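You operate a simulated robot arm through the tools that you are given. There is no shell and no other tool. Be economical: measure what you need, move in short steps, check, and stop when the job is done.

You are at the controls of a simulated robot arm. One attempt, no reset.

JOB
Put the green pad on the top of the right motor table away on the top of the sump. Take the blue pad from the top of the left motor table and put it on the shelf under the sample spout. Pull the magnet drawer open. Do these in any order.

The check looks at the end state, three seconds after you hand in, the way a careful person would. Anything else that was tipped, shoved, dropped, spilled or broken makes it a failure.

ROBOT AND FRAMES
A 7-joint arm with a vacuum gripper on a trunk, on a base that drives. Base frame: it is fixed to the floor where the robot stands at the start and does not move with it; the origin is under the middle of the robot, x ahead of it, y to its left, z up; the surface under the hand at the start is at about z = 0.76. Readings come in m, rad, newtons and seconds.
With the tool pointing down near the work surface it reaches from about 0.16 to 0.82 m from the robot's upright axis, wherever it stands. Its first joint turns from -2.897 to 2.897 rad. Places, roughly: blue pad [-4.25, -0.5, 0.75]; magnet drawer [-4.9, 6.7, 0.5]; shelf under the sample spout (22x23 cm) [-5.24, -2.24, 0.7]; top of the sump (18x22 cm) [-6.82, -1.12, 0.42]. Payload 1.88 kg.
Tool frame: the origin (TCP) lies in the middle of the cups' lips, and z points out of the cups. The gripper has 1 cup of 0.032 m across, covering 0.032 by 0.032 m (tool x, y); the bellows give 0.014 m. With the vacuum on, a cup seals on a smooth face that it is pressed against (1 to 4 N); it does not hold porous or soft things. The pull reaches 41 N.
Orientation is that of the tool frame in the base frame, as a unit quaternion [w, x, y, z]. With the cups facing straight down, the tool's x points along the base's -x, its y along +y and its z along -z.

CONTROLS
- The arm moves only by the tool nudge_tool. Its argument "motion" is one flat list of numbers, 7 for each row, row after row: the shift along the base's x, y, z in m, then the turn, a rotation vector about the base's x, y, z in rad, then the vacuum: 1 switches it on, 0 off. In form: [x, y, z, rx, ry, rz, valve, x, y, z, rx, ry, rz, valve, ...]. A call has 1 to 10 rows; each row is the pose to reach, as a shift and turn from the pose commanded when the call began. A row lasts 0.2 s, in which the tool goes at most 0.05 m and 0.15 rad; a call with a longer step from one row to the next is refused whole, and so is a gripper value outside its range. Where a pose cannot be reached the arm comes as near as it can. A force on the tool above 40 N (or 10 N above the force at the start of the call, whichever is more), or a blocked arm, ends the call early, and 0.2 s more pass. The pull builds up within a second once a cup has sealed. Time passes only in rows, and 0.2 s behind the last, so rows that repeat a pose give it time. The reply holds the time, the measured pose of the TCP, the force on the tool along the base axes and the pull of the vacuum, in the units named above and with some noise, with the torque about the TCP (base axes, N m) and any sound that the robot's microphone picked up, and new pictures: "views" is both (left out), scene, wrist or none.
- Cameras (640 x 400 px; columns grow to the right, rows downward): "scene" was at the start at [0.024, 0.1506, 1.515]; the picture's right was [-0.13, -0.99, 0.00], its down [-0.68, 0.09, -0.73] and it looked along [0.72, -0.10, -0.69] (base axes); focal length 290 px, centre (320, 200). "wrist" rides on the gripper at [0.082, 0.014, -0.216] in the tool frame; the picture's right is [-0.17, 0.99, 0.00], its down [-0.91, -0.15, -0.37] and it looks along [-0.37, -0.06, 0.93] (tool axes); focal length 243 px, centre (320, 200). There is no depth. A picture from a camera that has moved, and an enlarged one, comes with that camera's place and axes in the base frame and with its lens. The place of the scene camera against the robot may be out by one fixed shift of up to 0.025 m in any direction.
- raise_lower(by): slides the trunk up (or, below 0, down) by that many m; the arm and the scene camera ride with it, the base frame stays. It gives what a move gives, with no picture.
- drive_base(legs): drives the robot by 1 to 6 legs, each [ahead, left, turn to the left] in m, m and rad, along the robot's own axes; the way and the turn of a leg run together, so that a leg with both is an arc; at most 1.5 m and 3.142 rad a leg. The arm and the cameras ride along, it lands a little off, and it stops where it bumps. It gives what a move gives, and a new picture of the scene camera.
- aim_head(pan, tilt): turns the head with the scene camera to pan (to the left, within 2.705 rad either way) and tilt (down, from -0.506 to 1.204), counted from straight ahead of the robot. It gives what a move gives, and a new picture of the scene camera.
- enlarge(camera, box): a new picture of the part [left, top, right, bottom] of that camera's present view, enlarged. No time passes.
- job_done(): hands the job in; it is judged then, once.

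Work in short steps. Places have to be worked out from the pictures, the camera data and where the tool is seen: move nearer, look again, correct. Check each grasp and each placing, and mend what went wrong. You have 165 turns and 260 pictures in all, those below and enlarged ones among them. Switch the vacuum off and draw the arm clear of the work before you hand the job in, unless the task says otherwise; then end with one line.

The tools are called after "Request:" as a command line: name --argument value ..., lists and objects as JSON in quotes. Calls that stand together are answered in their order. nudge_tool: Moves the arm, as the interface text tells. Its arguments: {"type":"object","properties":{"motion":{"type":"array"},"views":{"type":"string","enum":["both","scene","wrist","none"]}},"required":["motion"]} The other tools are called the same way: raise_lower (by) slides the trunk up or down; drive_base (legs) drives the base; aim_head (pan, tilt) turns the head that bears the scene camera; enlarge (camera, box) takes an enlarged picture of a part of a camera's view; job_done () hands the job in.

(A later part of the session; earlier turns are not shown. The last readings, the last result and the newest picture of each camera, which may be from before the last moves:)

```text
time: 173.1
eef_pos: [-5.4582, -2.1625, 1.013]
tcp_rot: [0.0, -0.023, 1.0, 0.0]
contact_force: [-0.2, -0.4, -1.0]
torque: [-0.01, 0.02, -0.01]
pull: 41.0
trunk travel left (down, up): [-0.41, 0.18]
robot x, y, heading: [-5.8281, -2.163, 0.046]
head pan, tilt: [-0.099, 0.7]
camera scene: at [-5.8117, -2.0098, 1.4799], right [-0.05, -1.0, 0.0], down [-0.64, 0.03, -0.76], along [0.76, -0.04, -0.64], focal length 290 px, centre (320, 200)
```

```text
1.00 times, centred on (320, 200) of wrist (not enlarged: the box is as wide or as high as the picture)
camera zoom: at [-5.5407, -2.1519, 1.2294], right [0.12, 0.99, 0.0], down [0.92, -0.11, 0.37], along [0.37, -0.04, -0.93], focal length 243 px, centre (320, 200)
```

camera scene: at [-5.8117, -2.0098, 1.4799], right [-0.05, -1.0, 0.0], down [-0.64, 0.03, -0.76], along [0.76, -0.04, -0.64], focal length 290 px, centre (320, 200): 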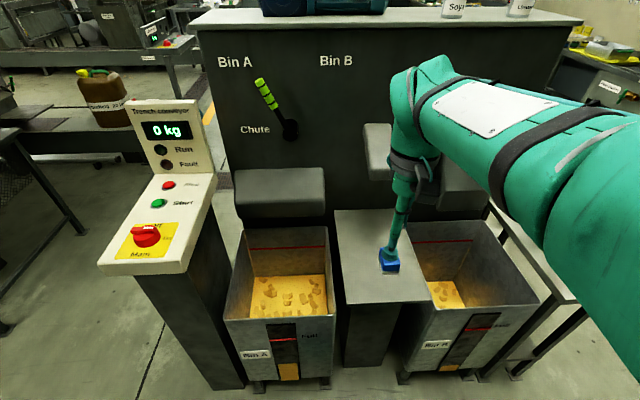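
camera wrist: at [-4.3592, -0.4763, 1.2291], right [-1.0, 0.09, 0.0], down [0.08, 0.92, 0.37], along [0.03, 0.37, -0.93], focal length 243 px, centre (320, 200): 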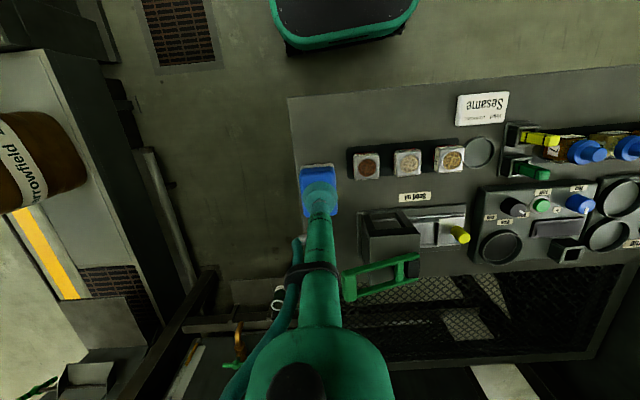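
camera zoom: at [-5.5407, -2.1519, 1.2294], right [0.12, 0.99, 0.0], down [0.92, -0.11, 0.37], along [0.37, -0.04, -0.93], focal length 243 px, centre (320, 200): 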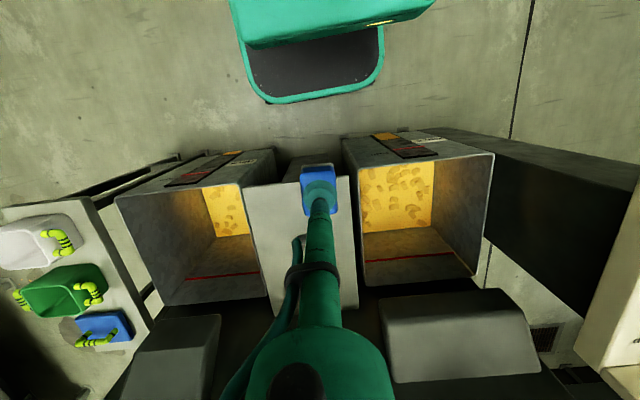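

Shelf spans y≈-2.34..-2.10 with its front edge at x≈-5.38. I'll move above (-5.26, -2.225) and part way down, then check.

Request:
nudge_tool --motion '[0.04, -0.013, 0, 0, 0, 0, 1, 0.08, -0.026, 0, 0, 0, 0, 1, 0.12, -0.04, 0, 0, 0, 0, 1, 0.16, -0.052, 0, 0, 0, 0, 1, 0.198, -0.063, 0, 0, 0, 0, 1, 0.198, -0.063, -0.045, 0, 0, 0, 1, 0.198, -0.063, -0.09, 0, 0, 0, 1, 0.198, -0.063, -0.13, 0, 0, 0, 1, 0.198, -0.063, -0.13, 0, 0, 0, 1]'

```text
time: 175.1
eef_pos: [-5.2628, -2.2253, 0.8827]
tcp_rot: [0.0, -0.024, 1.0, 0.0]
contact_force: [-0.7, 0.2, -1.3]
torque: [0.04, 0.03, 0.0]
pull: 40.4
trunk travel left (down, up): [-0.41, 0.18]
robot x, y, heading: [-5.8291, -2.1642, 0.047]
head pan, tilt: [-0.099, 0.7]
camera scene: at [-5.8114, -2.0098, 1.4799], right [-0.05, -1.0, 0.0], down [-0.64, 0.03, -0.76], along [0.76, -0.04, -0.64], focal length 290 px, centre (320, 200)
camera wrist: at [-5.3452, -2.2154, 1.0994], right [0.12, 0.99, 0.0], down [0.92, -0.11, 0.37], along [0.37, -0.04, -0.93], focal length 243 px, centre (320, 200)
```

scene: 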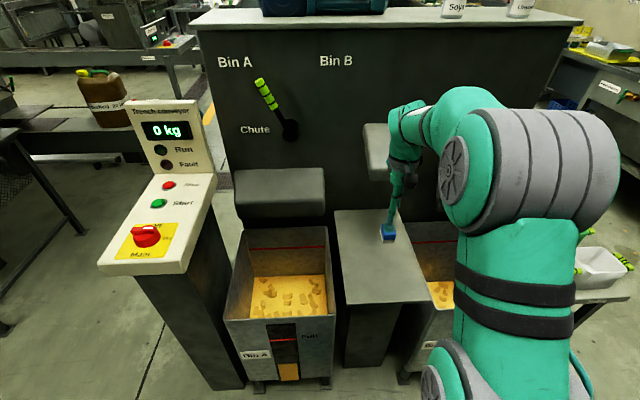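
wrist: 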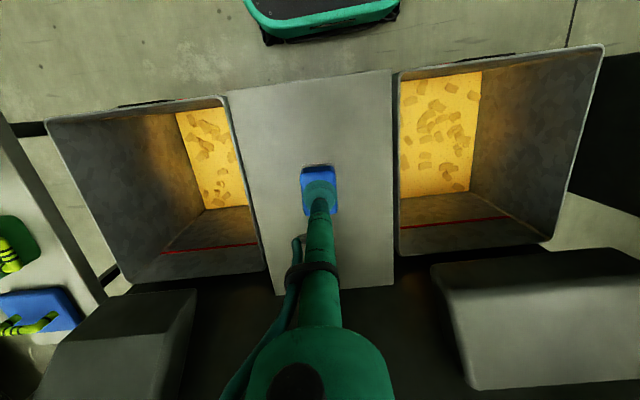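

Check clearance between the wrist and the spout.

Request:
enlarge --camera "scene" --box '[330, 80, 490, 260]'

```text
2.22 times, centred on (410, 170) of scene
camera zoom: at [-5.8114, -2.0098, 1.4799], right [-0.05, -1.0, 0.0], down [-0.64, 0.03, -0.76], along [0.76, -0.04, -0.64], focal length 644 px, centre (120, 267)
```

zoom: 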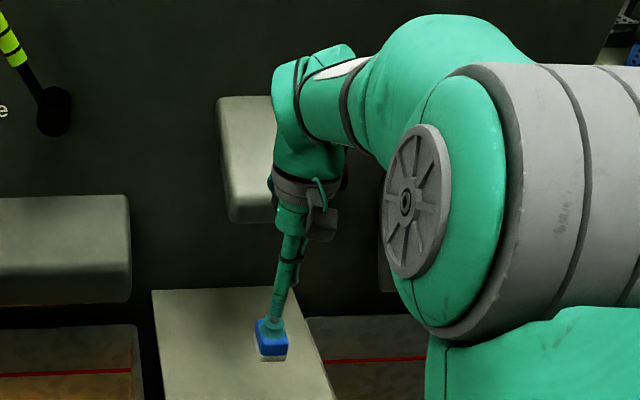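

Triangulating, the spout tip is at about (-5.10, -2.20, 0.965), leaving ≥8 cm to the hand. I'll back off 1 cm and descend.

Request:
nudge_tool --motion '[-0.012, 0, -0.03, 0, 0, 0, 1, -0.012, 0, -0.07, 0, 0, 0, 1, -0.012, 0, -0.11, 0, 0, 0, 1, -0.012, 0, -0.12, 0, 0, 0, 1, -0.012, 0, -0.125, 0, 0, 0, 1, -0.012, 0, -0.125, 0, 0, 0, 1]' --views "scene"

```text
time: 176.5
eef_pos: [-5.2737, -2.2241, 0.7584]
tcp_rot: [0.0, -0.023, 1.0, 0.0]
contact_force: [0.8, -0.2, 0.2]
torque: [-0.02, 0.01, 0.0]
pull: 40.8
trunk travel left (down, up): [-0.41, 0.18]
robot x, y, heading: [-5.8306, -2.1631, 0.046]
head pan, tilt: [-0.099, 0.7]
camera scene: at [-5.8116, -2.0098, 1.4799], right [-0.05, -1.0, 0.0], down [-0.64, 0.03, -0.76], along [0.76, -0.04, -0.64], focal length 290 px, centre (320, 200)
```

scene: 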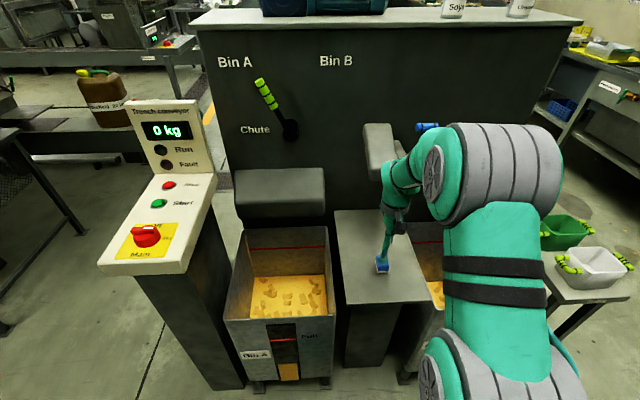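

Still above the plate; continue down in small steps to contact.

Request:
nudge_tool --motion '[0, 0, -0.005, 0, 0, 0, 1, 0, 0, -0.009, 0, 0, 0, 1, 0, 0, -0.013, 0, 0, 0, 1, 0, 0, -0.016, 0, 0, 0, 1, 0, 0, -0.016, 0, 0, 0, 1]' --views "none"

```text
time: 177.7
eef_pos: [-5.2725, -2.2257, 0.7416]
tcp_rot: [0.0, -0.023, 1.0, 0.001]
contact_force: [0.6, -0.2, -0.6]
torque: [-0.01, 0.02, 0.02]
pull: 40.0
trunk travel left (down, up): [-0.41, 0.18]
robot x, y, heading: [-5.8315, -2.1651, 0.049]
head pan, tilt: [-0.099, 0.7]
```

No contact yet; a bit further.

Request:
nudge_tool --motion '[0, 0, -0.003, 0, 0, 0, 1, 0, 0, -0.006, 0, 0, 0, 1, 0, 0, -0.009, 0, 0, 0, 1, 0, 0, -0.009, 0, 0, 0, 1]' --views "wrist"

```text
time: 178.7
eef_pos: [-5.2721, -2.2269, 0.7326]
tcp_rot: [0.001, -0.024, 1.0, 0.0]
contact_force: [-0.8, 0.6, 6.1]
torque: [-0.01, -0.04, -0.05]
pull: 40.9
trunk travel left (down, up): [-0.41, 0.18]
robot x, y, heading: [-5.8304, -2.1646, 0.047]
head pan, tilt: [-0.099, 0.7]
camera wrist: at [-5.3548, -2.2155, 0.9488], right [0.12, 0.99, 0.0], down [0.92, -0.11, 0.38], along [0.37, -0.04, -0.93], focal length 243 px, centre (320, 200)
```

wrist: 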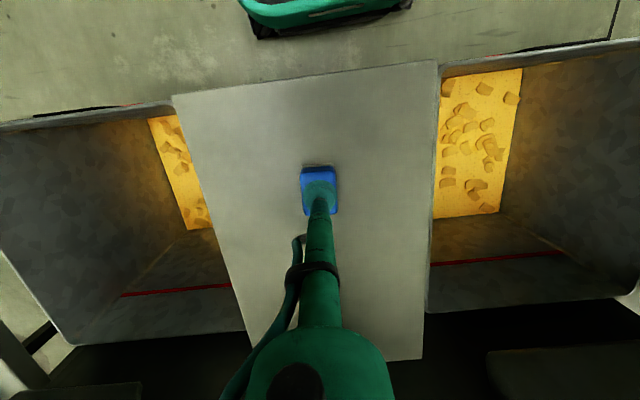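

Contact of 6 N with the pad mid-plate. Release and lift.

Request:
nudge_tool --motion '[0, 0, 0, 0, 0, 0, 0, 0, 0, 0, 0, 0, 0, 0, 0, 0, 0, 0, 0, 0, 0, 0, 0, 0, 0, 0, 0, 0, 0, 0, 0.01, 0, 0, 0, 0, 0, 0, 0.03, 0, 0, 0, 0, 0, 0, 0.07, 0, 0, 0, 0, -0.01, 0, 0.11, 0, 0, 0, 0, -0.02, 0, 0.15, 0, 0, 0, 0, -0.02, 0, 0.15, 0, 0, 0, 0]'

```text
time: 180.9
eef_pos: [-5.2964, -2.2281, 0.8816]
tcp_rot: [0.0, -0.024, 1.0, 0.0]
contact_force: [-0.6, 0.3, -0.3]
torque: [-0.01, -0.04, 0.0]
pull: 0.0
trunk travel left (down, up): [-0.41, 0.18]
robot x, y, heading: [-5.8313, -2.1631, 0.043]
head pan, tilt: [-0.099, 0.7]
camera scene: at [-5.8118, -2.0098, 1.4799], right [-0.05, -1.0, 0.0], down [-0.64, 0.03, -0.77], along [0.76, -0.04, -0.64], focal length 290 px, centre (320, 200)
camera wrist: at [-5.3782, -2.2172, 1.0981], right [0.12, 0.99, 0.0], down [0.92, -0.11, 0.37], along [0.37, -0.04, -0.93], focal length 243 px, centre (320, 200)
```

scene: 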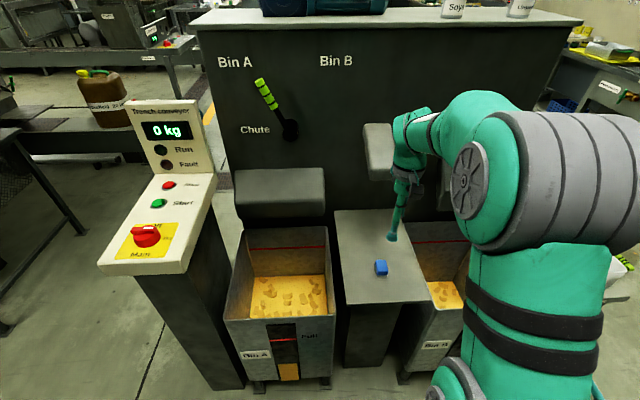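
wrist: 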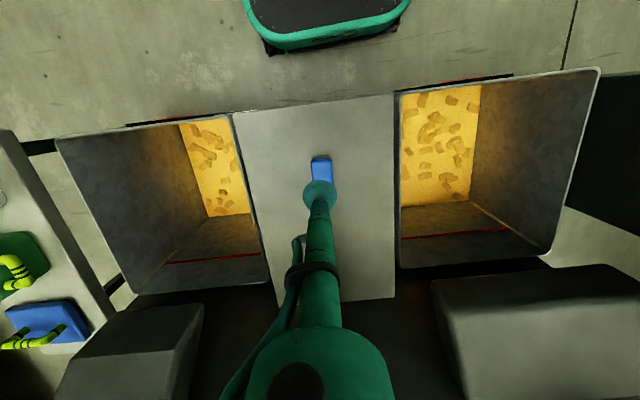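

Blue pad is on the shelf. Retract the arm, strafe left back to the aisle, then face +y and look along it.

Request:
nudge_tool --motion '[-0.04, 0.01, 0.02, 0, 0, 0, 0, -0.08, 0.02, 0.04, 0, 0, 0, 0, -0.12, 0.04, 0.06, 0, 0, 0, 0, -0.16, 0.06, 0.08, 0, 0, 0, 0, -0.16, 0.06, 0.12, 0, 0, 0, 0, -0.16, 0.06, 0.12, 0, 0, 0, 0]' --views "none"

Request:
drive_base --legs '[[-0.05, 1.2, -0.045], [0, 0, 1.571]]'

Request:
aim_head --pan 0.1 --tilt 0.35

```text
time: 182.3
eef_pos: [-5.4545, -2.1616, 1.0041]
tcp_rot: [0.0, -0.024, 1.0, 0.0]
contact_force: [0.1, 0.0, -0.2]
torque: [0.0, 0.01, 0.03]
pull: 0.1
trunk travel left (down, up): [-0.41, 0.18]
robot x, y, heading: [-5.8322, -2.1628, 0.048]
head pan, tilt: [-0.099, 0.7]
```

```text
time: 192.2
eef_pos: [-5.8993, -0.5946, 1.0034]
tcp_rot: [-0.001, 0.712, -0.703, 0.0]
contact_force: [0.5, -0.3, -0.1]
torque: [0.01, -0.01, -0.01]
pull: 0.1
trunk travel left (down, up): [-0.41, 0.18]
robot x, y, heading: [-5.9087, -0.971, 1.582]
head pan, tilt: [-0.099, 0.7]
camera scene: at [-6.064, -0.952, 1.4799], right [1.0, -0.09, 0.0], down [-0.06, -0.64, -0.76], along [0.07, 0.76, -0.64], focal length 290 px, centre (320, 200)
```

scene: 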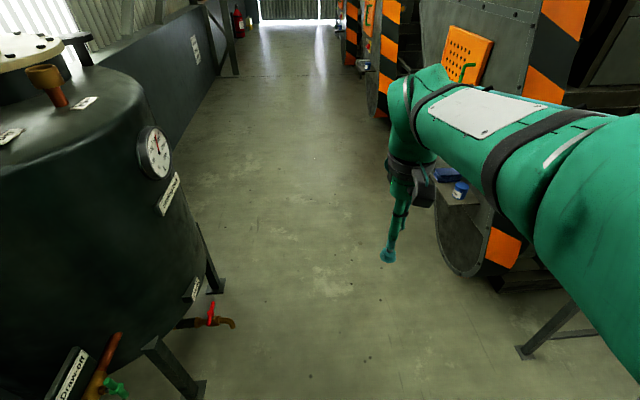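

```text
time: 193.0
eef_pos: [-5.8987, -0.5949, 1.0023]
tcp_rot: [-0.001, 0.711, -0.703, 0.0]
contact_force: [0.8, 0.0, 0.4]
torque: [-0.03, -0.02, 0.02]
pull: 0.1
trunk travel left (down, up): [-0.41, 0.18]
robot x, y, heading: [-5.9132, -0.9687, 1.582]
head pan, tilt: [0.099, 0.351]
camera scene: at [-6.0817, -0.9441, 1.5112], right [0.99, 0.11, 0.0], down [0.04, -0.34, -0.94], along [-0.1, 0.93, -0.34], focal length 290 px, centre (320, 200)
```

scene: 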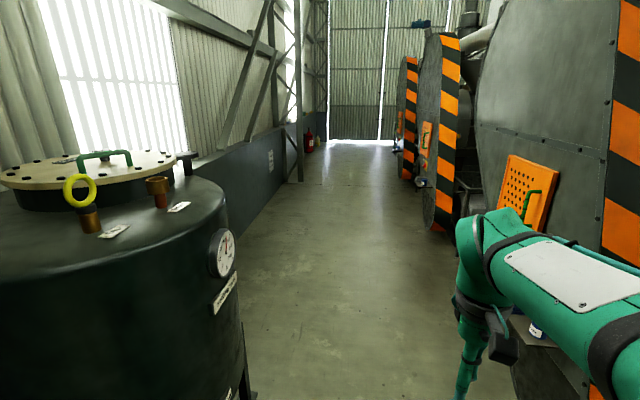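

The rear aisle is clear between x≈-6.4 and -5.35. Drive forward along +y.

Request:
drive_base --legs '[[1.4, 0, 0.0], [1.4, 0, 0.0]]'

Request:
drive_base --legs '[[1.4, 0, 0]]'

```text
time: 206.5
eef_pos: [-6.0038, 2.1857, 1.0026]
tcp_rot: [0.001, 0.72, -0.694, 0.0]
contact_force: [0.5, -0.1, -0.7]
torque: [0.01, -0.01, 0.0]
pull: 0.2
trunk travel left (down, up): [-0.41, 0.18]
robot x, y, heading: [-6.0063, 1.8047, 1.609]
head pan, tilt: [0.099, 0.351]
camera scene: at [-6.1789, 1.832, 1.5113], right [0.99, 0.13, 0.0], down [0.05, -0.34, -0.94], along [-0.13, 0.93, -0.34], focal length 290 px, centre (320, 200)
```

scene: 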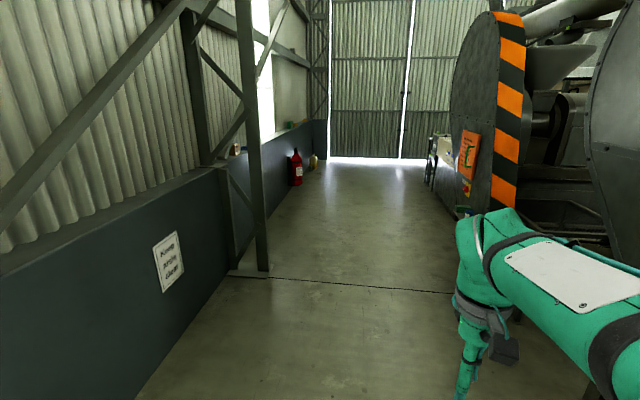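

```text
time: 213.5
eef_pos: [-6.0829, 3.5862, 1.0023]
tcp_rot: [0.0, 0.728, -0.685, 0.0]
contact_force: [-0.5, 0.1, -0.4]
torque: [-0.01, 0.04, 0.02]
pull: 0.1
trunk travel left (down, up): [-0.41, 0.18]
robot x, y, heading: [-6.0715, 3.2137, 1.633]
head pan, tilt: [0.099, 0.351]
camera scene: at [-6.2471, 3.2285, 1.5113], right [0.99, 0.16, 0.0], down [0.06, -0.34, -0.94], along [-0.15, 0.93, -0.34], focal length 290 px, centre (320, 200)
```

scene: 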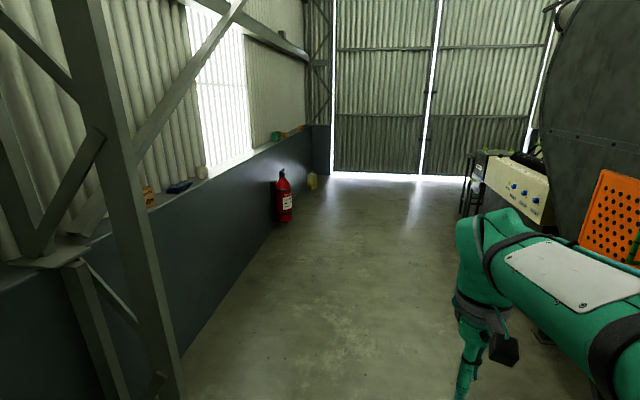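

Continue, straightening the heading, then look toward the magnet drawer area.

Request:
drive_base --legs '[[1.4, 0, -0.06]]'

Request:
aim_head --pan -0.4 --tilt 0.4

```text
time: 220.3
eef_pos: [-6.1121, 4.9478, 1.0022]
tcp_rot: [0.0, 0.711, -0.704, 0.0]
contact_force: [0.4, 0.8, -0.1]
torque: [0.01, -0.01, 0.0]
pull: 0.1
trunk travel left (down, up): [-0.41, 0.18]
robot x, y, heading: [-6.1227, 4.568, 1.584]
head pan, tilt: [0.099, 0.351]
camera scene: at [-6.2944, 4.5985, 1.5113], right [0.99, 0.11, 0.0], down [0.04, -0.34, -0.94], along [-0.1, 0.93, -0.34], focal length 290 px, centre (320, 200)
```

scene: 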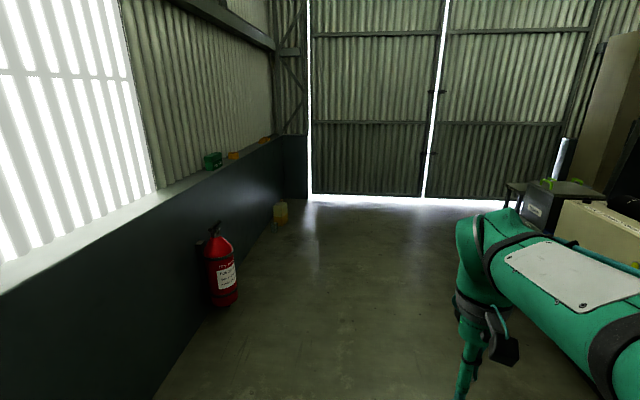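

```text
time: 221.2
eef_pos: [-6.1115, 4.9479, 1.0023]
tcp_rot: [0.0, 0.71, -0.704, 0.001]
contact_force: [0.0, 0.6, 0.2]
torque: [0.01, -0.02, 0.0]
pull: 0.1
trunk travel left (down, up): [-0.41, 0.18]
robot x, y, heading: [-6.1243, 4.5713, 1.578]
head pan, tilt: [-0.4, 0.4]
camera scene: at [-6.2491, 4.5917, 1.5068], right [0.93, -0.38, 0.0], down [-0.15, -0.36, -0.92], along [0.35, 0.85, -0.39], focal length 290 px, centre (320, 200)
```

scene: 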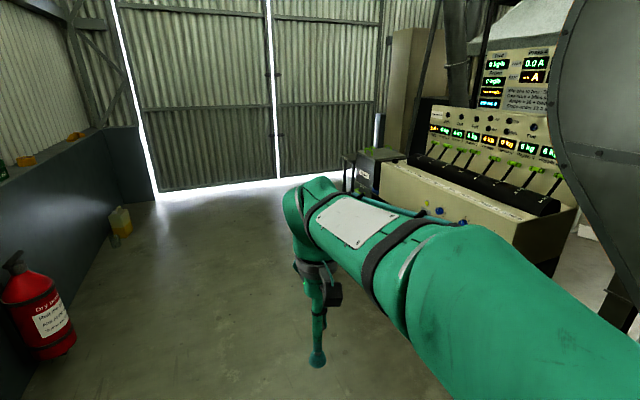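

The drawer should be near column 370, row 196 — the dark box beside the lever console. Enlarge.

Request:
enlarge --camera "scene" --box '[310, 110, 470, 230]'

```text
3.33 times, centred on (390, 170) of scene
camera zoom: at [-6.2491, 4.5917, 1.5068], right [0.93, -0.38, 0.0], down [-0.15, -0.36, -0.92], along [0.35, 0.85, -0.39], focal length 966 px, centre (87, 300)
```

zoom: 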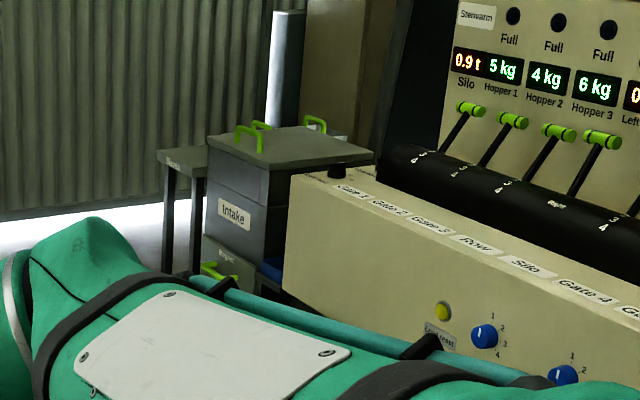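

The lower compartment, with a green handle, reads "Magnet" and faces -x. I'll drive up to y≈6.6 and turn to face +x.

Request:
drive_base --legs '[[1.3, 0, 0], [0.75, 0, 0], [0, 0, -1.571]]'

Request:
aim_head --pan 0.05 --tilt 0.6

```text
time: 235.0
eef_pos: [-5.7222, 6.5648, 1.0024]
tcp_rot: [0.0, -0.002, 1.0, 0.0]
contact_force: [-0.3, 0.0, 0.1]
torque: [-0.03, 0.01, 0.01]
pull: 0.1
trunk travel left (down, up): [-0.41, 0.18]
robot x, y, heading: [-6.0992, 6.5753, 0.003]
head pan, tilt: [-0.4, 0.4]
camera scene: at [-6.0723, 6.7038, 1.5067], right [-0.38, -0.92, 0.0], down [-0.36, 0.15, -0.92], along [0.85, -0.35, -0.39], focal length 290 px, centre (320, 200)
```

scene: 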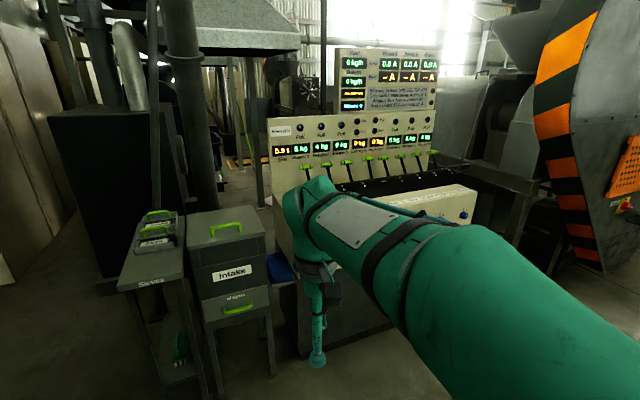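

```text
time: 235.9
eef_pos: [-5.7218, 6.5651, 1.002]
tcp_rot: [-0.001, -0.002, 1.0, 0.0]
contact_force: [0.3, 0.1, -0.4]
torque: [0.05, 0.0, -0.02]
pull: 0.1
trunk travel left (down, up): [-0.41, 0.18]
robot x, y, heading: [-6.1013, 6.5777, 0.002]
head pan, tilt: [0.051, 0.6]
camera scene: at [-6.0696, 6.7443, 1.4885], right [0.05, -1.0, 0.0], down [-0.56, -0.03, -0.83], along [0.82, 0.04, -0.56], focal length 290 px, centre (320, 200)
```

scene: 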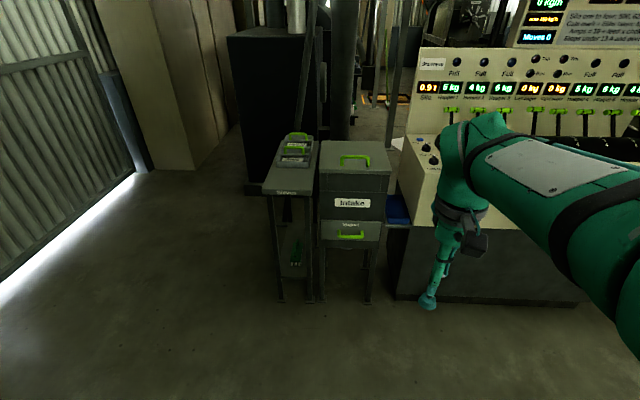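

Request:
enlarge --camera "scene" --box '[270, 120, 430, 310]'

```text
2.11 times, centred on (350, 215) of scene
camera zoom: at [-6.0696, 6.7443, 1.4885], right [0.05, -1.0, 0.0], down [-0.56, -0.03, -0.83], along [0.82, 0.04, -0.56], focal length 610 px, centre (257, 168)
```

zoom: 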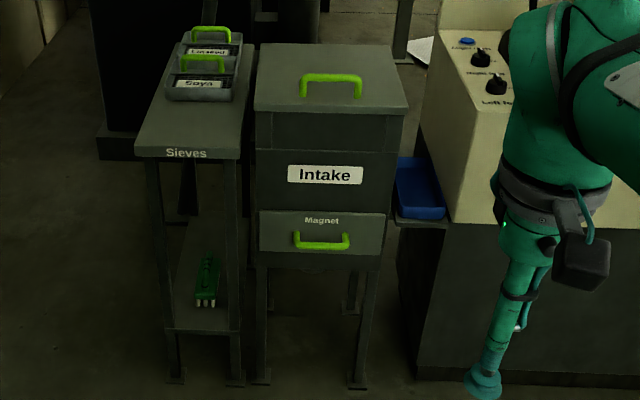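

The drawer front spans about y 6.51..6.80, z 0.49..0.64 at x≈-5.0, with the handle in the middle; I can suck onto the flat part right of the handle (y≈6.55, z≈0.565). First pitch the tool to horizontal while extending, away from things.

Request:
nudge_tool --motion '[0.035, 0, 0, 0, -0.14, 0, 0, 0.07, 0, 0, 0, -0.28, 0, 0, 0.105, 0, 0, 0, -0.42, 0, 0, 0.14, 0, 0, 0, -0.56, 0, 0, 0.175, 0, 0, 0, -0.7, 0, 0, 0.21, 0, 0, 0, -0.8, 0, 0, 0.21, 0, 0, 0, -0.8, 0, 0]'

```text
time: 237.5
eef_pos: [-5.5113, 6.5662, 1.0033]
tcp_rot: [0.389, -0.002, 0.921, 0.0]
contact_force: [0.4, -1.1, 0.4]
torque: [0.02, 0.02, 0.03]
pull: 0.1
trunk travel left (down, up): [-0.41, 0.18]
robot x, y, heading: [-6.0995, 6.5752, 0.005]
head pan, tilt: [0.051, 0.6]
camera scene: at [-6.0694, 6.7443, 1.4885], right [0.06, -1.0, 0.0], down [-0.56, -0.03, -0.83], along [0.82, 0.05, -0.57], focal length 290 px, centre (320, 200)
camera wrist: at [-5.7235, 6.5798, 1.0938], right [0.11, 0.99, 0.12], down [0.37, -0.15, 0.92], along [0.92, -0.06, -0.38], focal length 243 px, centre (320, 200)
```

scene: 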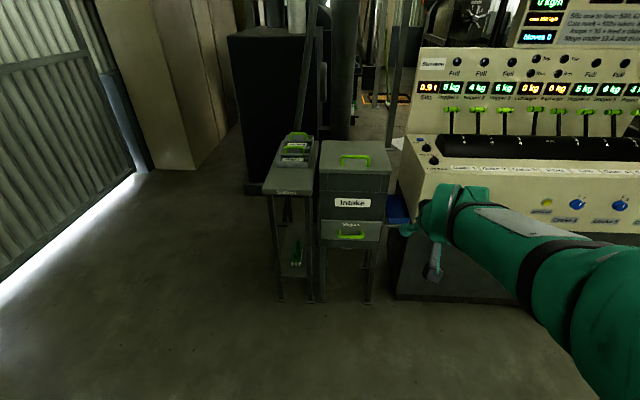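
wrist: 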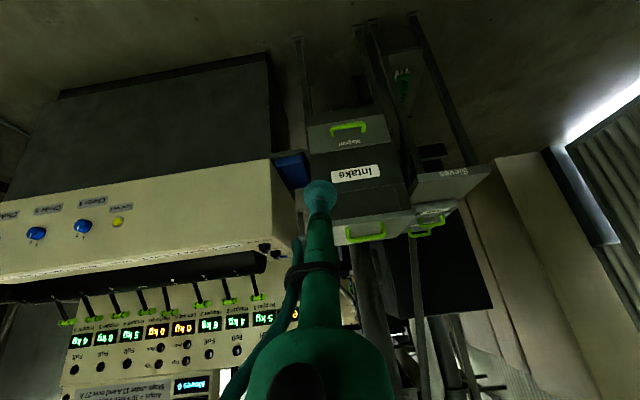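

Good. Complete the pitch to horizontal.

Request:
nudge_tool --motion '[0.03, 0, 0, 0, -0.14, 0, 0, 0.06, 0, 0, 0, -0.28, 0, 0, 0.09, 0, 0, 0, -0.42, 0, 0, 0.12, 0, 0, 0, -0.56, 0, 0, 0.14, 0, 0, 0, -0.69, 0, 0, 0.15, 0, 0, 0, -0.771, 0, 0, 0.15, 0, 0, 0, -0.771, 0, 0]' --views "scene"

Request:
raise_lower --by -0.35

Request:
nudge_tool --motion '[0, 0, 0, 0, 0, 0, 0]'

```text
time: 238.3
eef_pos: [-5.3811, 6.5731, 1.0506]
tcp_rot: [0.548, -0.021, 0.837, -0.003]
contact_force: [-0.2, -0.8, 0.1]
torque: [0.01, 0.03, -0.03]
pull: 0.0
out of reach, approached as far as the arm can: row 3, 4
trunk travel left (down, up): [-0.41, 0.18]
robot x, y, heading: [-6.0977, 6.5787, 0.008]
head pan, tilt: [0.051, 0.6]
stopped in row 4: the arm was blocked; the commanded pose is now the measured one
camera scene: at [-6.0707, 6.7443, 1.4882], right [0.06, -1.0, 0.0], down [-0.56, -0.03, -0.83], along [0.82, 0.05, -0.56], focal length 290 px, centre (320, 200)
```

scene: 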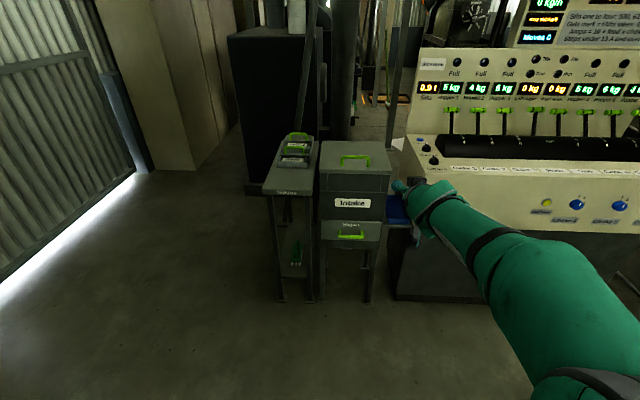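

```text
time: 241.8
eef_pos: [-5.3745, 6.5697, 0.681]
tcp_rot: [0.535, -0.019, 0.845, -0.003]
contact_force: [0.1, -0.5, 0.0]
torque: [0.02, 0.0, 0.0]
pull: 0.1
trunk travel left (down, up): [-0.06, 0.53]
robot x, y, heading: [-6.0996, 6.5794, 0.002]
head pan, tilt: [0.051, 0.6]
```

```text
time: 242.2
eef_pos: [-5.3747, 6.5716, 0.682]
tcp_rot: [0.536, -0.019, 0.844, -0.004]
contact_force: [-0.3, 0.4, -0.4]
torque: [-0.01, 0.04, 0.01]
pull: 0.0
trunk travel left (down, up): [-0.06, 0.53]
robot x, y, heading: [-6.095, 6.5756, 0.004]
head pan, tilt: [0.051, 0.6]
camera scene: at [-6.06, 6.7447, 1.1377], right [0.06, -1.0, 0.0], down [-0.57, -0.03, -0.82], along [0.82, 0.05, -0.57], focal length 290 px, centre (320, 200)
camera wrist: at [-5.6049, 6.5787, 0.6984], right [0.04, 0.99, 0.12], down [0.05, -0.13, 0.99], along [1.0, -0.04, -0.06], focal length 243 px, centre (320, 200)
```

scene: 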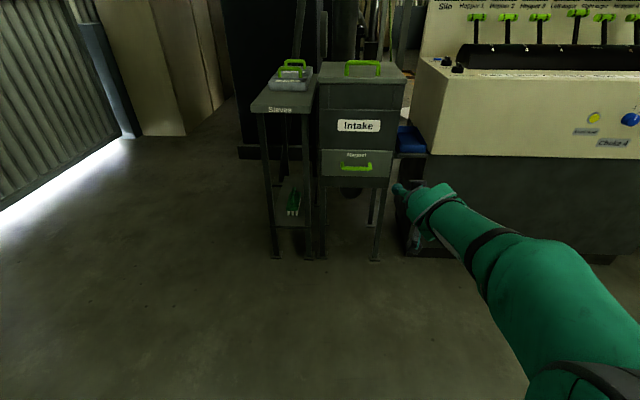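
wrist: 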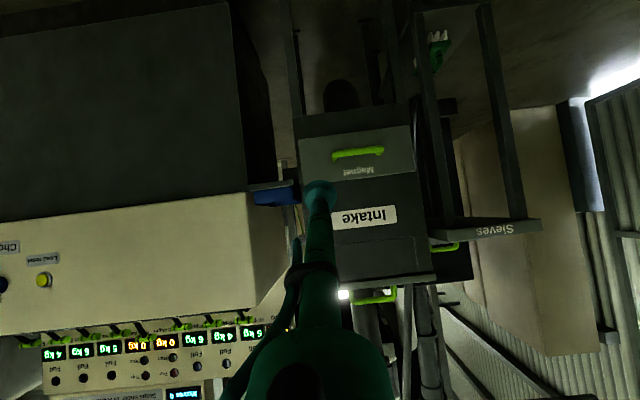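

The wrist joint limits pitching forward. Instead I'll approach with the tool pointing sideways, standing north of the drawer facing -y (elbow on the open side). First raise the trunk and bring the tool back to vertical.

Request:
raise_lower --by 0.35

Request:
nudge_tool --motion '[-0.04, 0, 0, 0, 0.14, 0, 0, -0.08, 0, 0, 0, 0.28, 0, 0, -0.12, 0, 0, 0, 0.42, 0, 0, -0.16, 0, 0, 0, 0.56, 0, 0, -0.2, 0, 0, 0, 0.7, 0, 0, -0.24, 0, 0, 0, 0.84, 0, 0, -0.28, 0, 0, 0, 0.98, 0, 0, -0.32, 0, 0, 0, 1.12, 0, 0, -0.34, 0, 0, 0, 1.14, 0, 0, -0.34, 0, 0, 0, 1.14, 0, 0]' --views "none"

```text
time: 245.6
eef_pos: [-5.38, 6.5746, 1.0452]
tcp_rot: [0.544, -0.021, 0.839, -0.003]
contact_force: [0.3, -0.1, 0.4]
torque: [0.01, 0.02, 0.01]
pull: 0.1
trunk travel left (down, up): [-0.41, 0.18]
robot x, y, heading: [-6.0977, 6.5797, 0.006]
head pan, tilt: [0.051, 0.6]
```

```text
time: 247.8
eef_pos: [-5.7223, 6.5698, 1.0505]
tcp_rot: [0.008, -0.019, 1.0, 0.006]
contact_force: [0.0, -0.1, -0.2]
torque: [-0.02, -0.01, 0.02]
pull: 0.0
trunk travel left (down, up): [-0.41, 0.18]
robot x, y, heading: [-6.1033, 6.5818, 0.007]
head pan, tilt: [0.051, 0.6]
```

Drive: strafe left to y≈7.25, turn right to face -y, then look.

Request:
drive_base --legs '[[0, 0.67, 0], [0, 0, -1.578]]'

Request:
aim_head --pan 0.5 --tilt 0.7

```text
time: 255.3
eef_pos: [-6.1124, 6.8773, 1.0513]
tcp_rot: [0.01, 0.696, 0.718, -0.001]
contact_force: [0.5, -1.2, 0.1]
torque: [-0.01, -0.01, -0.03]
pull: 0.1
trunk travel left (down, up): [-0.41, 0.18]
robot x, y, heading: [-6.1011, 7.2532, -1.574]
head pan, tilt: [0.051, 0.6]
camera scene: at [-5.9299, 7.223, 1.4885], right [-1.0, -0.05, 0.0], down [-0.03, 0.56, -0.83], along [0.04, -0.82, -0.56], focal length 290 px, centre (320, 200)
```

scene: 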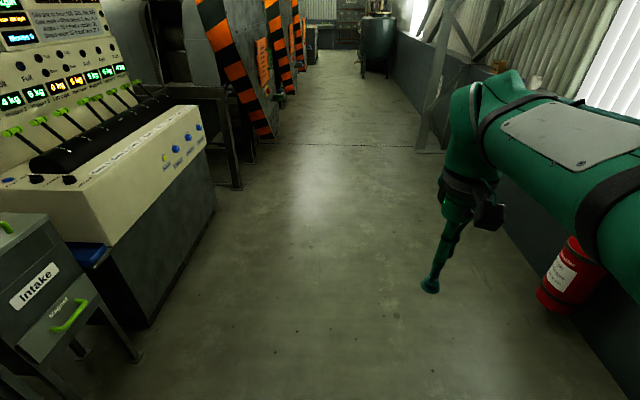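

```text
time: 256.2
eef_pos: [-6.1119, 6.877, 1.0509]
tcp_rot: [0.01, 0.697, 0.717, -0.001]
contact_force: [0.1, -0.1, 0.0]
torque: [0.0, -0.03, -0.02]
pull: 0.1
trunk travel left (down, up): [-0.41, 0.18]
robot x, y, heading: [-6.1064, 7.2562, -1.566]
head pan, tilt: [0.499, 0.7]
camera scene: at [-5.8937, 7.2366, 1.4799], right [-0.88, -0.48, 0.0], down [-0.31, 0.57, -0.77], along [0.36, -0.67, -0.64], focal length 290 px, centre (320, 200)
```

scene: 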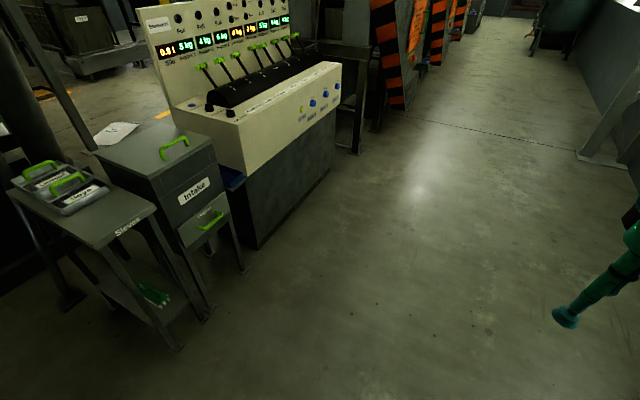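

Estimate agrees: drawer face x≈-5.0, y 6.51–6.79, z 0.49–0.64. Here in open space, roll the tool to point toward +x.

Request:
nudge_tool --motion '[0.025, -0.025, 0, 0, -0.14, 0, 0, 0.05, -0.05, 0, 0, -0.28, 0, 0, 0.075, -0.075, 0, 0, -0.42, 0, 0, 0.1, -0.1, 0, 0, -0.56, 0, 0, 0.125, -0.125, 0, 0, -0.7, 0, 0, 0.15, -0.15, 0, 0, -0.84, 0, 0, 0.175, -0.175, 0, 0, -0.98, 0, 0, 0.2, -0.2, 0, 0, -1.12, 0, 0, 0.2, -0.2, 0, 0, -1.12, 0, 0]'

```text
time: 258.2
eef_pos: [-5.9111, 6.6764, 1.0505]
tcp_rot: [0.39, 0.591, 0.602, 0.369]
contact_force: [0.1, -0.2, 0.4]
torque: [0.03, -0.02, 0.0]
pull: 0.1
trunk travel left (down, up): [-0.41, 0.18]
robot x, y, heading: [-6.1024, 7.2522, -1.573]
head pan, tilt: [0.499, 0.7]
camera scene: at [-5.8937, 7.2363, 1.4799], right [-0.88, -0.48, 0.0], down [-0.31, 0.57, -0.76], along [0.36, -0.67, -0.64], focal length 290 px, centre (320, 200)
camera wrist: at [-6.1009, 6.7626, 1.152], right [0.42, -0.14, 0.9], down [-0.41, -0.91, 0.05], along [0.81, -0.39, -0.44], focal length 243 px, centre (320, 200)
```

scene: 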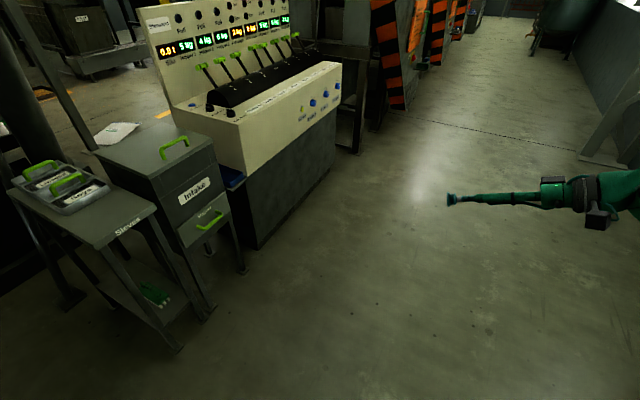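
wrist: 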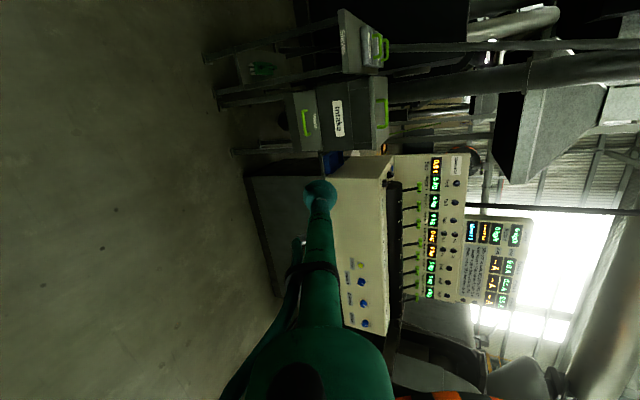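

Tool now points 25° below horizontal toward +x; finish with a further -0.437 rad.

Request:
nudge_tool --motion '[0.01, 0, 0, 0, -0.12, 0, 0, 0.02, 0, 0, 0, -0.24, 0, 0, 0.03, 0, 0, 0, -0.35, 0, 0, 0.04, 0, 0, 0, -0.437, 0, 0, 0.04, 0, 0, 0, -0.437, 0, 0]' --views "scene"

```text
time: 259.4
eef_pos: [-5.8709, 6.6767, 1.0508]
tcp_rot: [0.511, 0.496, 0.503, 0.489]
contact_force: [-0.2, -0.1, 0.1]
torque: [0.02, 0.0, 0.01]
pull: 0.1
trunk travel left (down, up): [-0.41, 0.18]
robot x, y, heading: [-6.1023, 7.2512, -1.573]
head pan, tilt: [0.499, 0.7]
camera scene: at [-5.8937, 7.2364, 1.4799], right [-0.88, -0.48, 0.0], down [-0.31, 0.57, -0.76], along [0.36, -0.67, -0.64], focal length 290 px, centre (320, 200)
```

scene: 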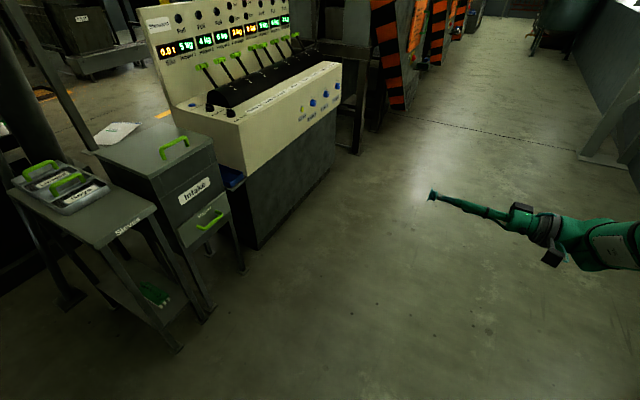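

Tool is horizontal toward +x. I'll use the flat area left of the handle (y≈6.75). Shift the tool, lower the trunk 0.4, then check.

Request:
nudge_tool --motion '[0.04, 0.025, 0, 0, 0, 0, 0, 0.08, 0.05, 0, 0, 0, 0, 0, 0.12, 0.073, 0, 0, 0, 0.015, 0, 0.12, 0.073, 0, 0, 0, 0.015, 0]' --views "none"

Request:
raise_lower --by -0.4

Request:
nudge_tool --motion '[0, 0, -0.04, 0, 0, 0, 0, 0, 0, -0.08, 0, 0, 0, 0, 0, 0, -0.08, 0, 0, 0, 0]'

```text
time: 260.4
eef_pos: [-5.7538, 6.7467, 1.0501]
tcp_rot: [0.508, 0.492, 0.507, 0.492]
contact_force: [-0.2, -0.6, 0.7]
torque: [-0.03, -0.03, 0.0]
pull: 0.2
trunk travel left (down, up): [-0.41, 0.18]
robot x, y, heading: [-6.1023, 7.2543, -1.575]
head pan, tilt: [0.499, 0.7]
```

```text
time: 264.3
eef_pos: [-5.7535, 6.747, 0.6488]
tcp_rot: [0.508, 0.492, 0.507, 0.492]
contact_force: [0.3, -0.3, 0.7]
torque: [-0.01, -0.03, 0.0]
pull: 0.1
trunk travel left (down, up): [-0.01, 0.58]
robot x, y, heading: [-6.0985, 7.2537, -1.57]
head pan, tilt: [0.499, 0.7]
```

```text
time: 265.1
eef_pos: [-5.754, 6.7466, 0.5698]
tcp_rot: [0.508, 0.492, 0.508, 0.492]
contact_force: [0.5, -0.1, 0.9]
torque: [0.0, 0.0, 0.03]
pull: 0.1
trunk travel left (down, up): [-0.01, 0.58]
robot x, y, heading: [-6.1017, 7.258, -1.573]
head pan, tilt: [0.499, 0.7]
camera scene: at [-5.8937, 7.2366, 1.0799], right [-0.88, -0.48, 0.0], down [-0.31, 0.57, -0.76], along [0.36, -0.67, -0.64], focal length 290 px, centre (320, 200)
camera wrist: at [-5.9696, 6.8291, 0.5827], right [0.0, -0.14, 0.99], down [-0.37, -0.92, -0.13], along [0.93, -0.37, -0.05], focal length 243 px, centre (320, 200)
```

scene: 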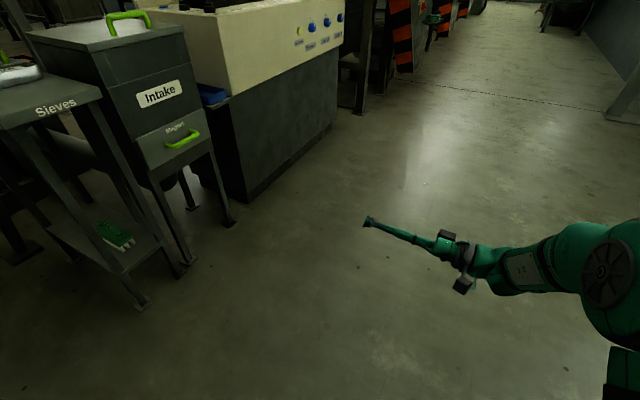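
wrist: 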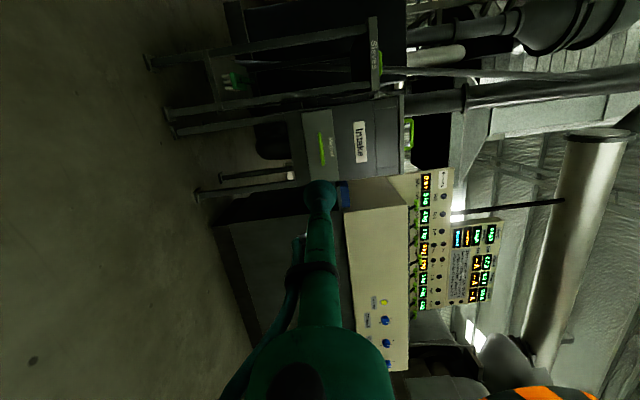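

Everything consistent. Drive left 0.6 m to bring the cup near the drawer face, then look closely.

Request:
drive_base --legs '[[0, 0.57, 0]]'

Request:
nudge_tool --motion '[0, 0, 0, 0, 0, 0, 0]' --views "wrist"

Request:
enlarge --camera "wrist" --box '[240, 60, 400, 240]'

```text
time: 268.3
eef_pos: [-5.1796, 6.7531, 0.5708]
tcp_rot: [0.503, 0.49, 0.511, 0.496]
contact_force: [-0.5, 0.1, 0.1]
torque: [-0.02, 0.0, 0.01]
pull: 0.3
trunk travel left (down, up): [-0.01, 0.58]
robot x, y, heading: [-5.5346, 7.257, -1.56]
head pan, tilt: [0.499, 0.7]
camera scene: at [-5.3264, 7.2421, 1.0799], right [-0.87, -0.49, 0.0], down [-0.31, 0.56, -0.76], along [0.37, -0.67, -0.64], focal length 290 px, centre (320, 200)
```

scene: 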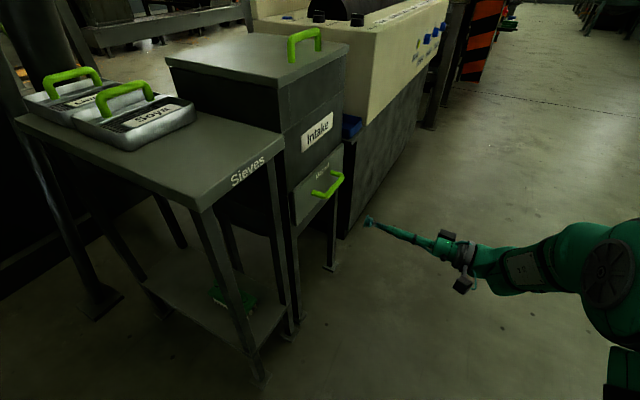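

```text
time: 268.7
eef_pos: [-5.1807, 6.7544, 0.5721]
tcp_rot: [0.504, 0.489, 0.511, 0.496]
contact_force: [-0.5, -0.8, -0.2]
torque: [0.03, -0.01, 0.04]
pull: 0.1
trunk travel left (down, up): [-0.01, 0.58]
robot x, y, heading: [-5.5347, 7.2594, -1.553]
head pan, tilt: [0.499, 0.7]
camera wrist: at [-5.3968, 6.8337, 0.583], right [0.0, -0.14, 0.99], down [-0.36, -0.92, -0.13], along [0.93, -0.36, -0.05], focal length 243 px, centre (320, 200)
```

wrist: 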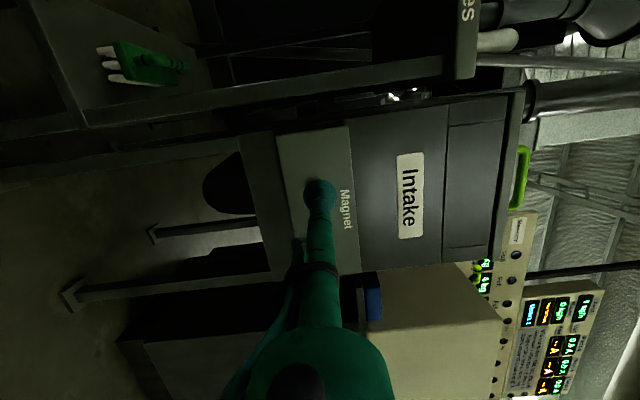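

```text
2.22 times, centred on (320, 150) of wrist
camera zoom: at [-5.3968, 6.8337, 0.583], right [0.0, -0.14, 0.99], down [-0.36, -0.92, -0.13], along [0.93, -0.36, -0.05], focal length 539 px, centre (320, 311)
```

zoom: 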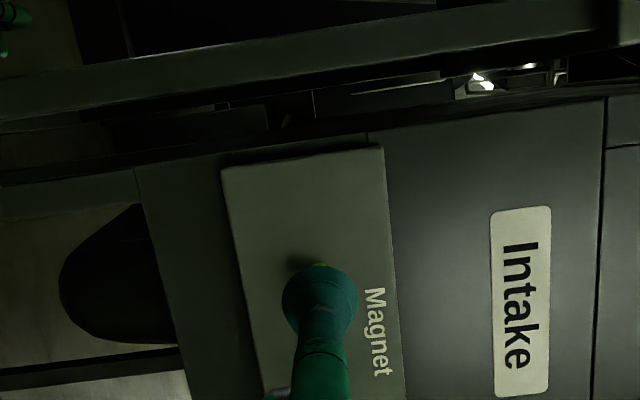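

The flat area left of the handle is y 6.725–6.797, z 0.508–0.623. Aim at (y 6.763, z 0.566) and approach along +x with vacuum.

Request:
nudge_tool --motion '[0.04, 0.009, -0.005, 0, 0, -0.014, 0, 0.08, 0.009, -0.005, 0, 0, -0.014, 0, 0.12, 0.009, -0.005, 0, 0, -0.014, 0, 0.13, 0.009, -0.005, 0, 0, -0.014, 0]'

Request:
enlarge --camera "wrist" --box '[240, 80, 400, 240]'

```text
time: 269.7
eef_pos: [-5.0507, 6.7623, 0.5677]
tcp_rot: [0.507, 0.493, 0.507, 0.493]
contact_force: [-0.4, 0.3, -0.4]
torque: [0.02, 0.0, 0.01]
pull: 0.1
trunk travel left (down, up): [-0.01, 0.58]
robot x, y, heading: [-5.5308, 7.2548, -1.556]
head pan, tilt: [0.499, 0.7]
camera scene: at [-5.3264, 7.2421, 1.0799], right [-0.87, -0.49, 0.0], down [-0.31, 0.56, -0.76], along [0.37, -0.67, -0.64], focal length 290 px, centre (320, 200)
camera wrist: at [-5.2662, 6.8454, 0.5792], right [0.0, -0.14, 0.99], down [-0.38, -0.92, -0.13], along [0.93, -0.37, -0.05], focal length 243 px, centre (320, 200)
```

scene: 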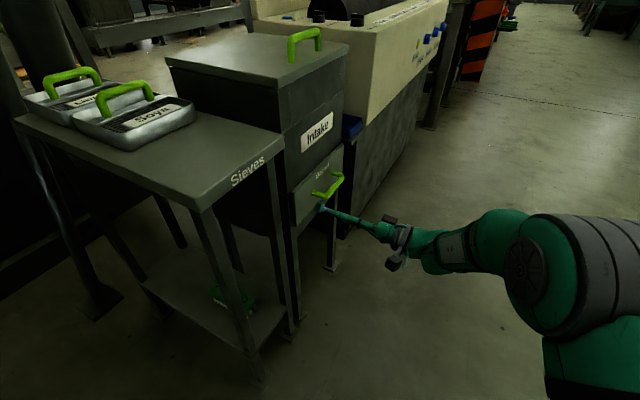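
wrist: 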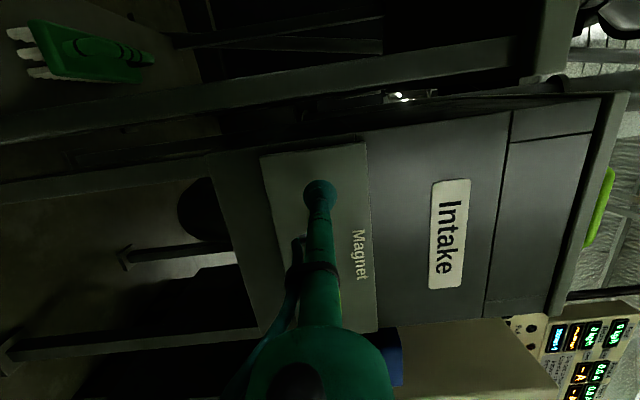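

```text
2.50 times, centred on (320, 160) of wrist
camera zoom: at [-5.2662, 6.8454, 0.5792], right [0.0, -0.14, 0.99], down [-0.38, -0.92, -0.13], along [0.93, -0.37, -0.05], focal length 606 px, centre (320, 300)
```

zoom: 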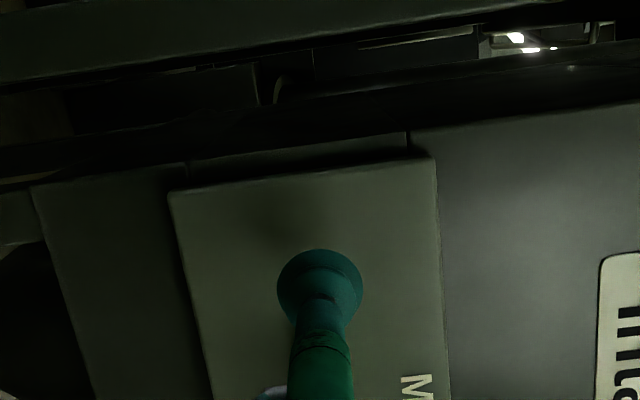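

Well aligned. Approach in small steps with vacuum on.

Request:
nudge_tool --motion '[0.02, 0, 0, 0, 0, 0, 1, 0.032, 0, 0, 0, 0, 0, 1, 0.042, 0, 0, 0, 0, 0, 1, 0.048, 0, 0, 0, 0, 0, 1, 0.052, 0, 0, 0, 0, 0, 1, 0.052, 0, 0, 0, 0, 0, 1]' --views "none"

```text
time: 271.1
eef_pos: [-4.9991, 6.7622, 0.5677]
tcp_rot: [0.508, 0.494, 0.508, 0.491]
contact_force: [-28.4, 7.2, 1.4]
torque: [-0.15, 0.06, -0.08]
pull: 40.5
trunk travel left (down, up): [-0.01, 0.58]
robot x, y, heading: [-5.5364, 7.2572, -1.559]
head pan, tilt: [0.499, 0.7]
```

Sealed on the drawer front (pull 40.5). Now pull it gently in -x.

Request:
nudge_tool --motion '[-0.01, 0, 0, 0, 0, 0, 1, -0.02, 0, 0, 0, 0, 0, 1, -0.035, 0, 0, 0, 0, 0, 1, -0.05, 0, 0, 0, 0, 0, 1, -0.065, 0, 0, 0, 0, 0, 1, -0.08, 0, 0, 0, 0, 0, 1, -0.08, 0, 0, 0, 0, 0, 1]'

```text
time: 272.7
eef_pos: [-5.0806, 6.7622, 0.5675]
tcp_rot: [0.509, 0.491, 0.507, 0.493]
contact_force: [-0.5, -0.4, 7.2]
torque: [0.06, 0.12, -0.01]
pull: 40.5
trunk travel left (down, up): [-0.01, 0.58]
robot x, y, heading: [-5.5322, 7.2563, -1.556]
head pan, tilt: [0.499, 0.7]
camera scene: at [-5.3267, 7.2424, 1.08], right [-0.87, -0.49, 0.0], down [-0.31, 0.56, -0.77], along [0.37, -0.67, -0.64], focal length 290 px, centre (320, 200)
camera wrist: at [-5.2953, 6.8459, 0.578], right [0.0, -0.14, 0.99], down [-0.38, -0.92, -0.13], along [0.93, -0.37, -0.05], focal length 243 px, centre (320, 200)
```

scene: 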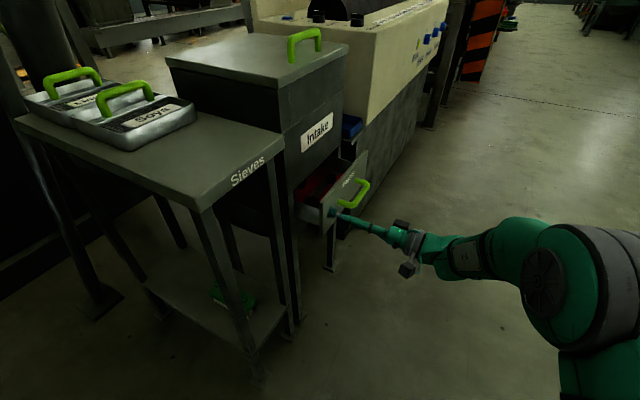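
wrist: 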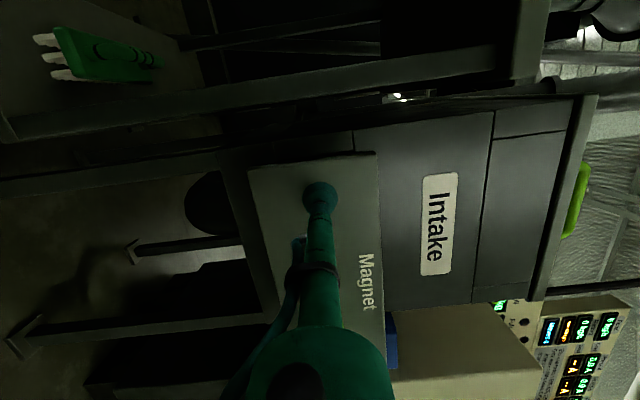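

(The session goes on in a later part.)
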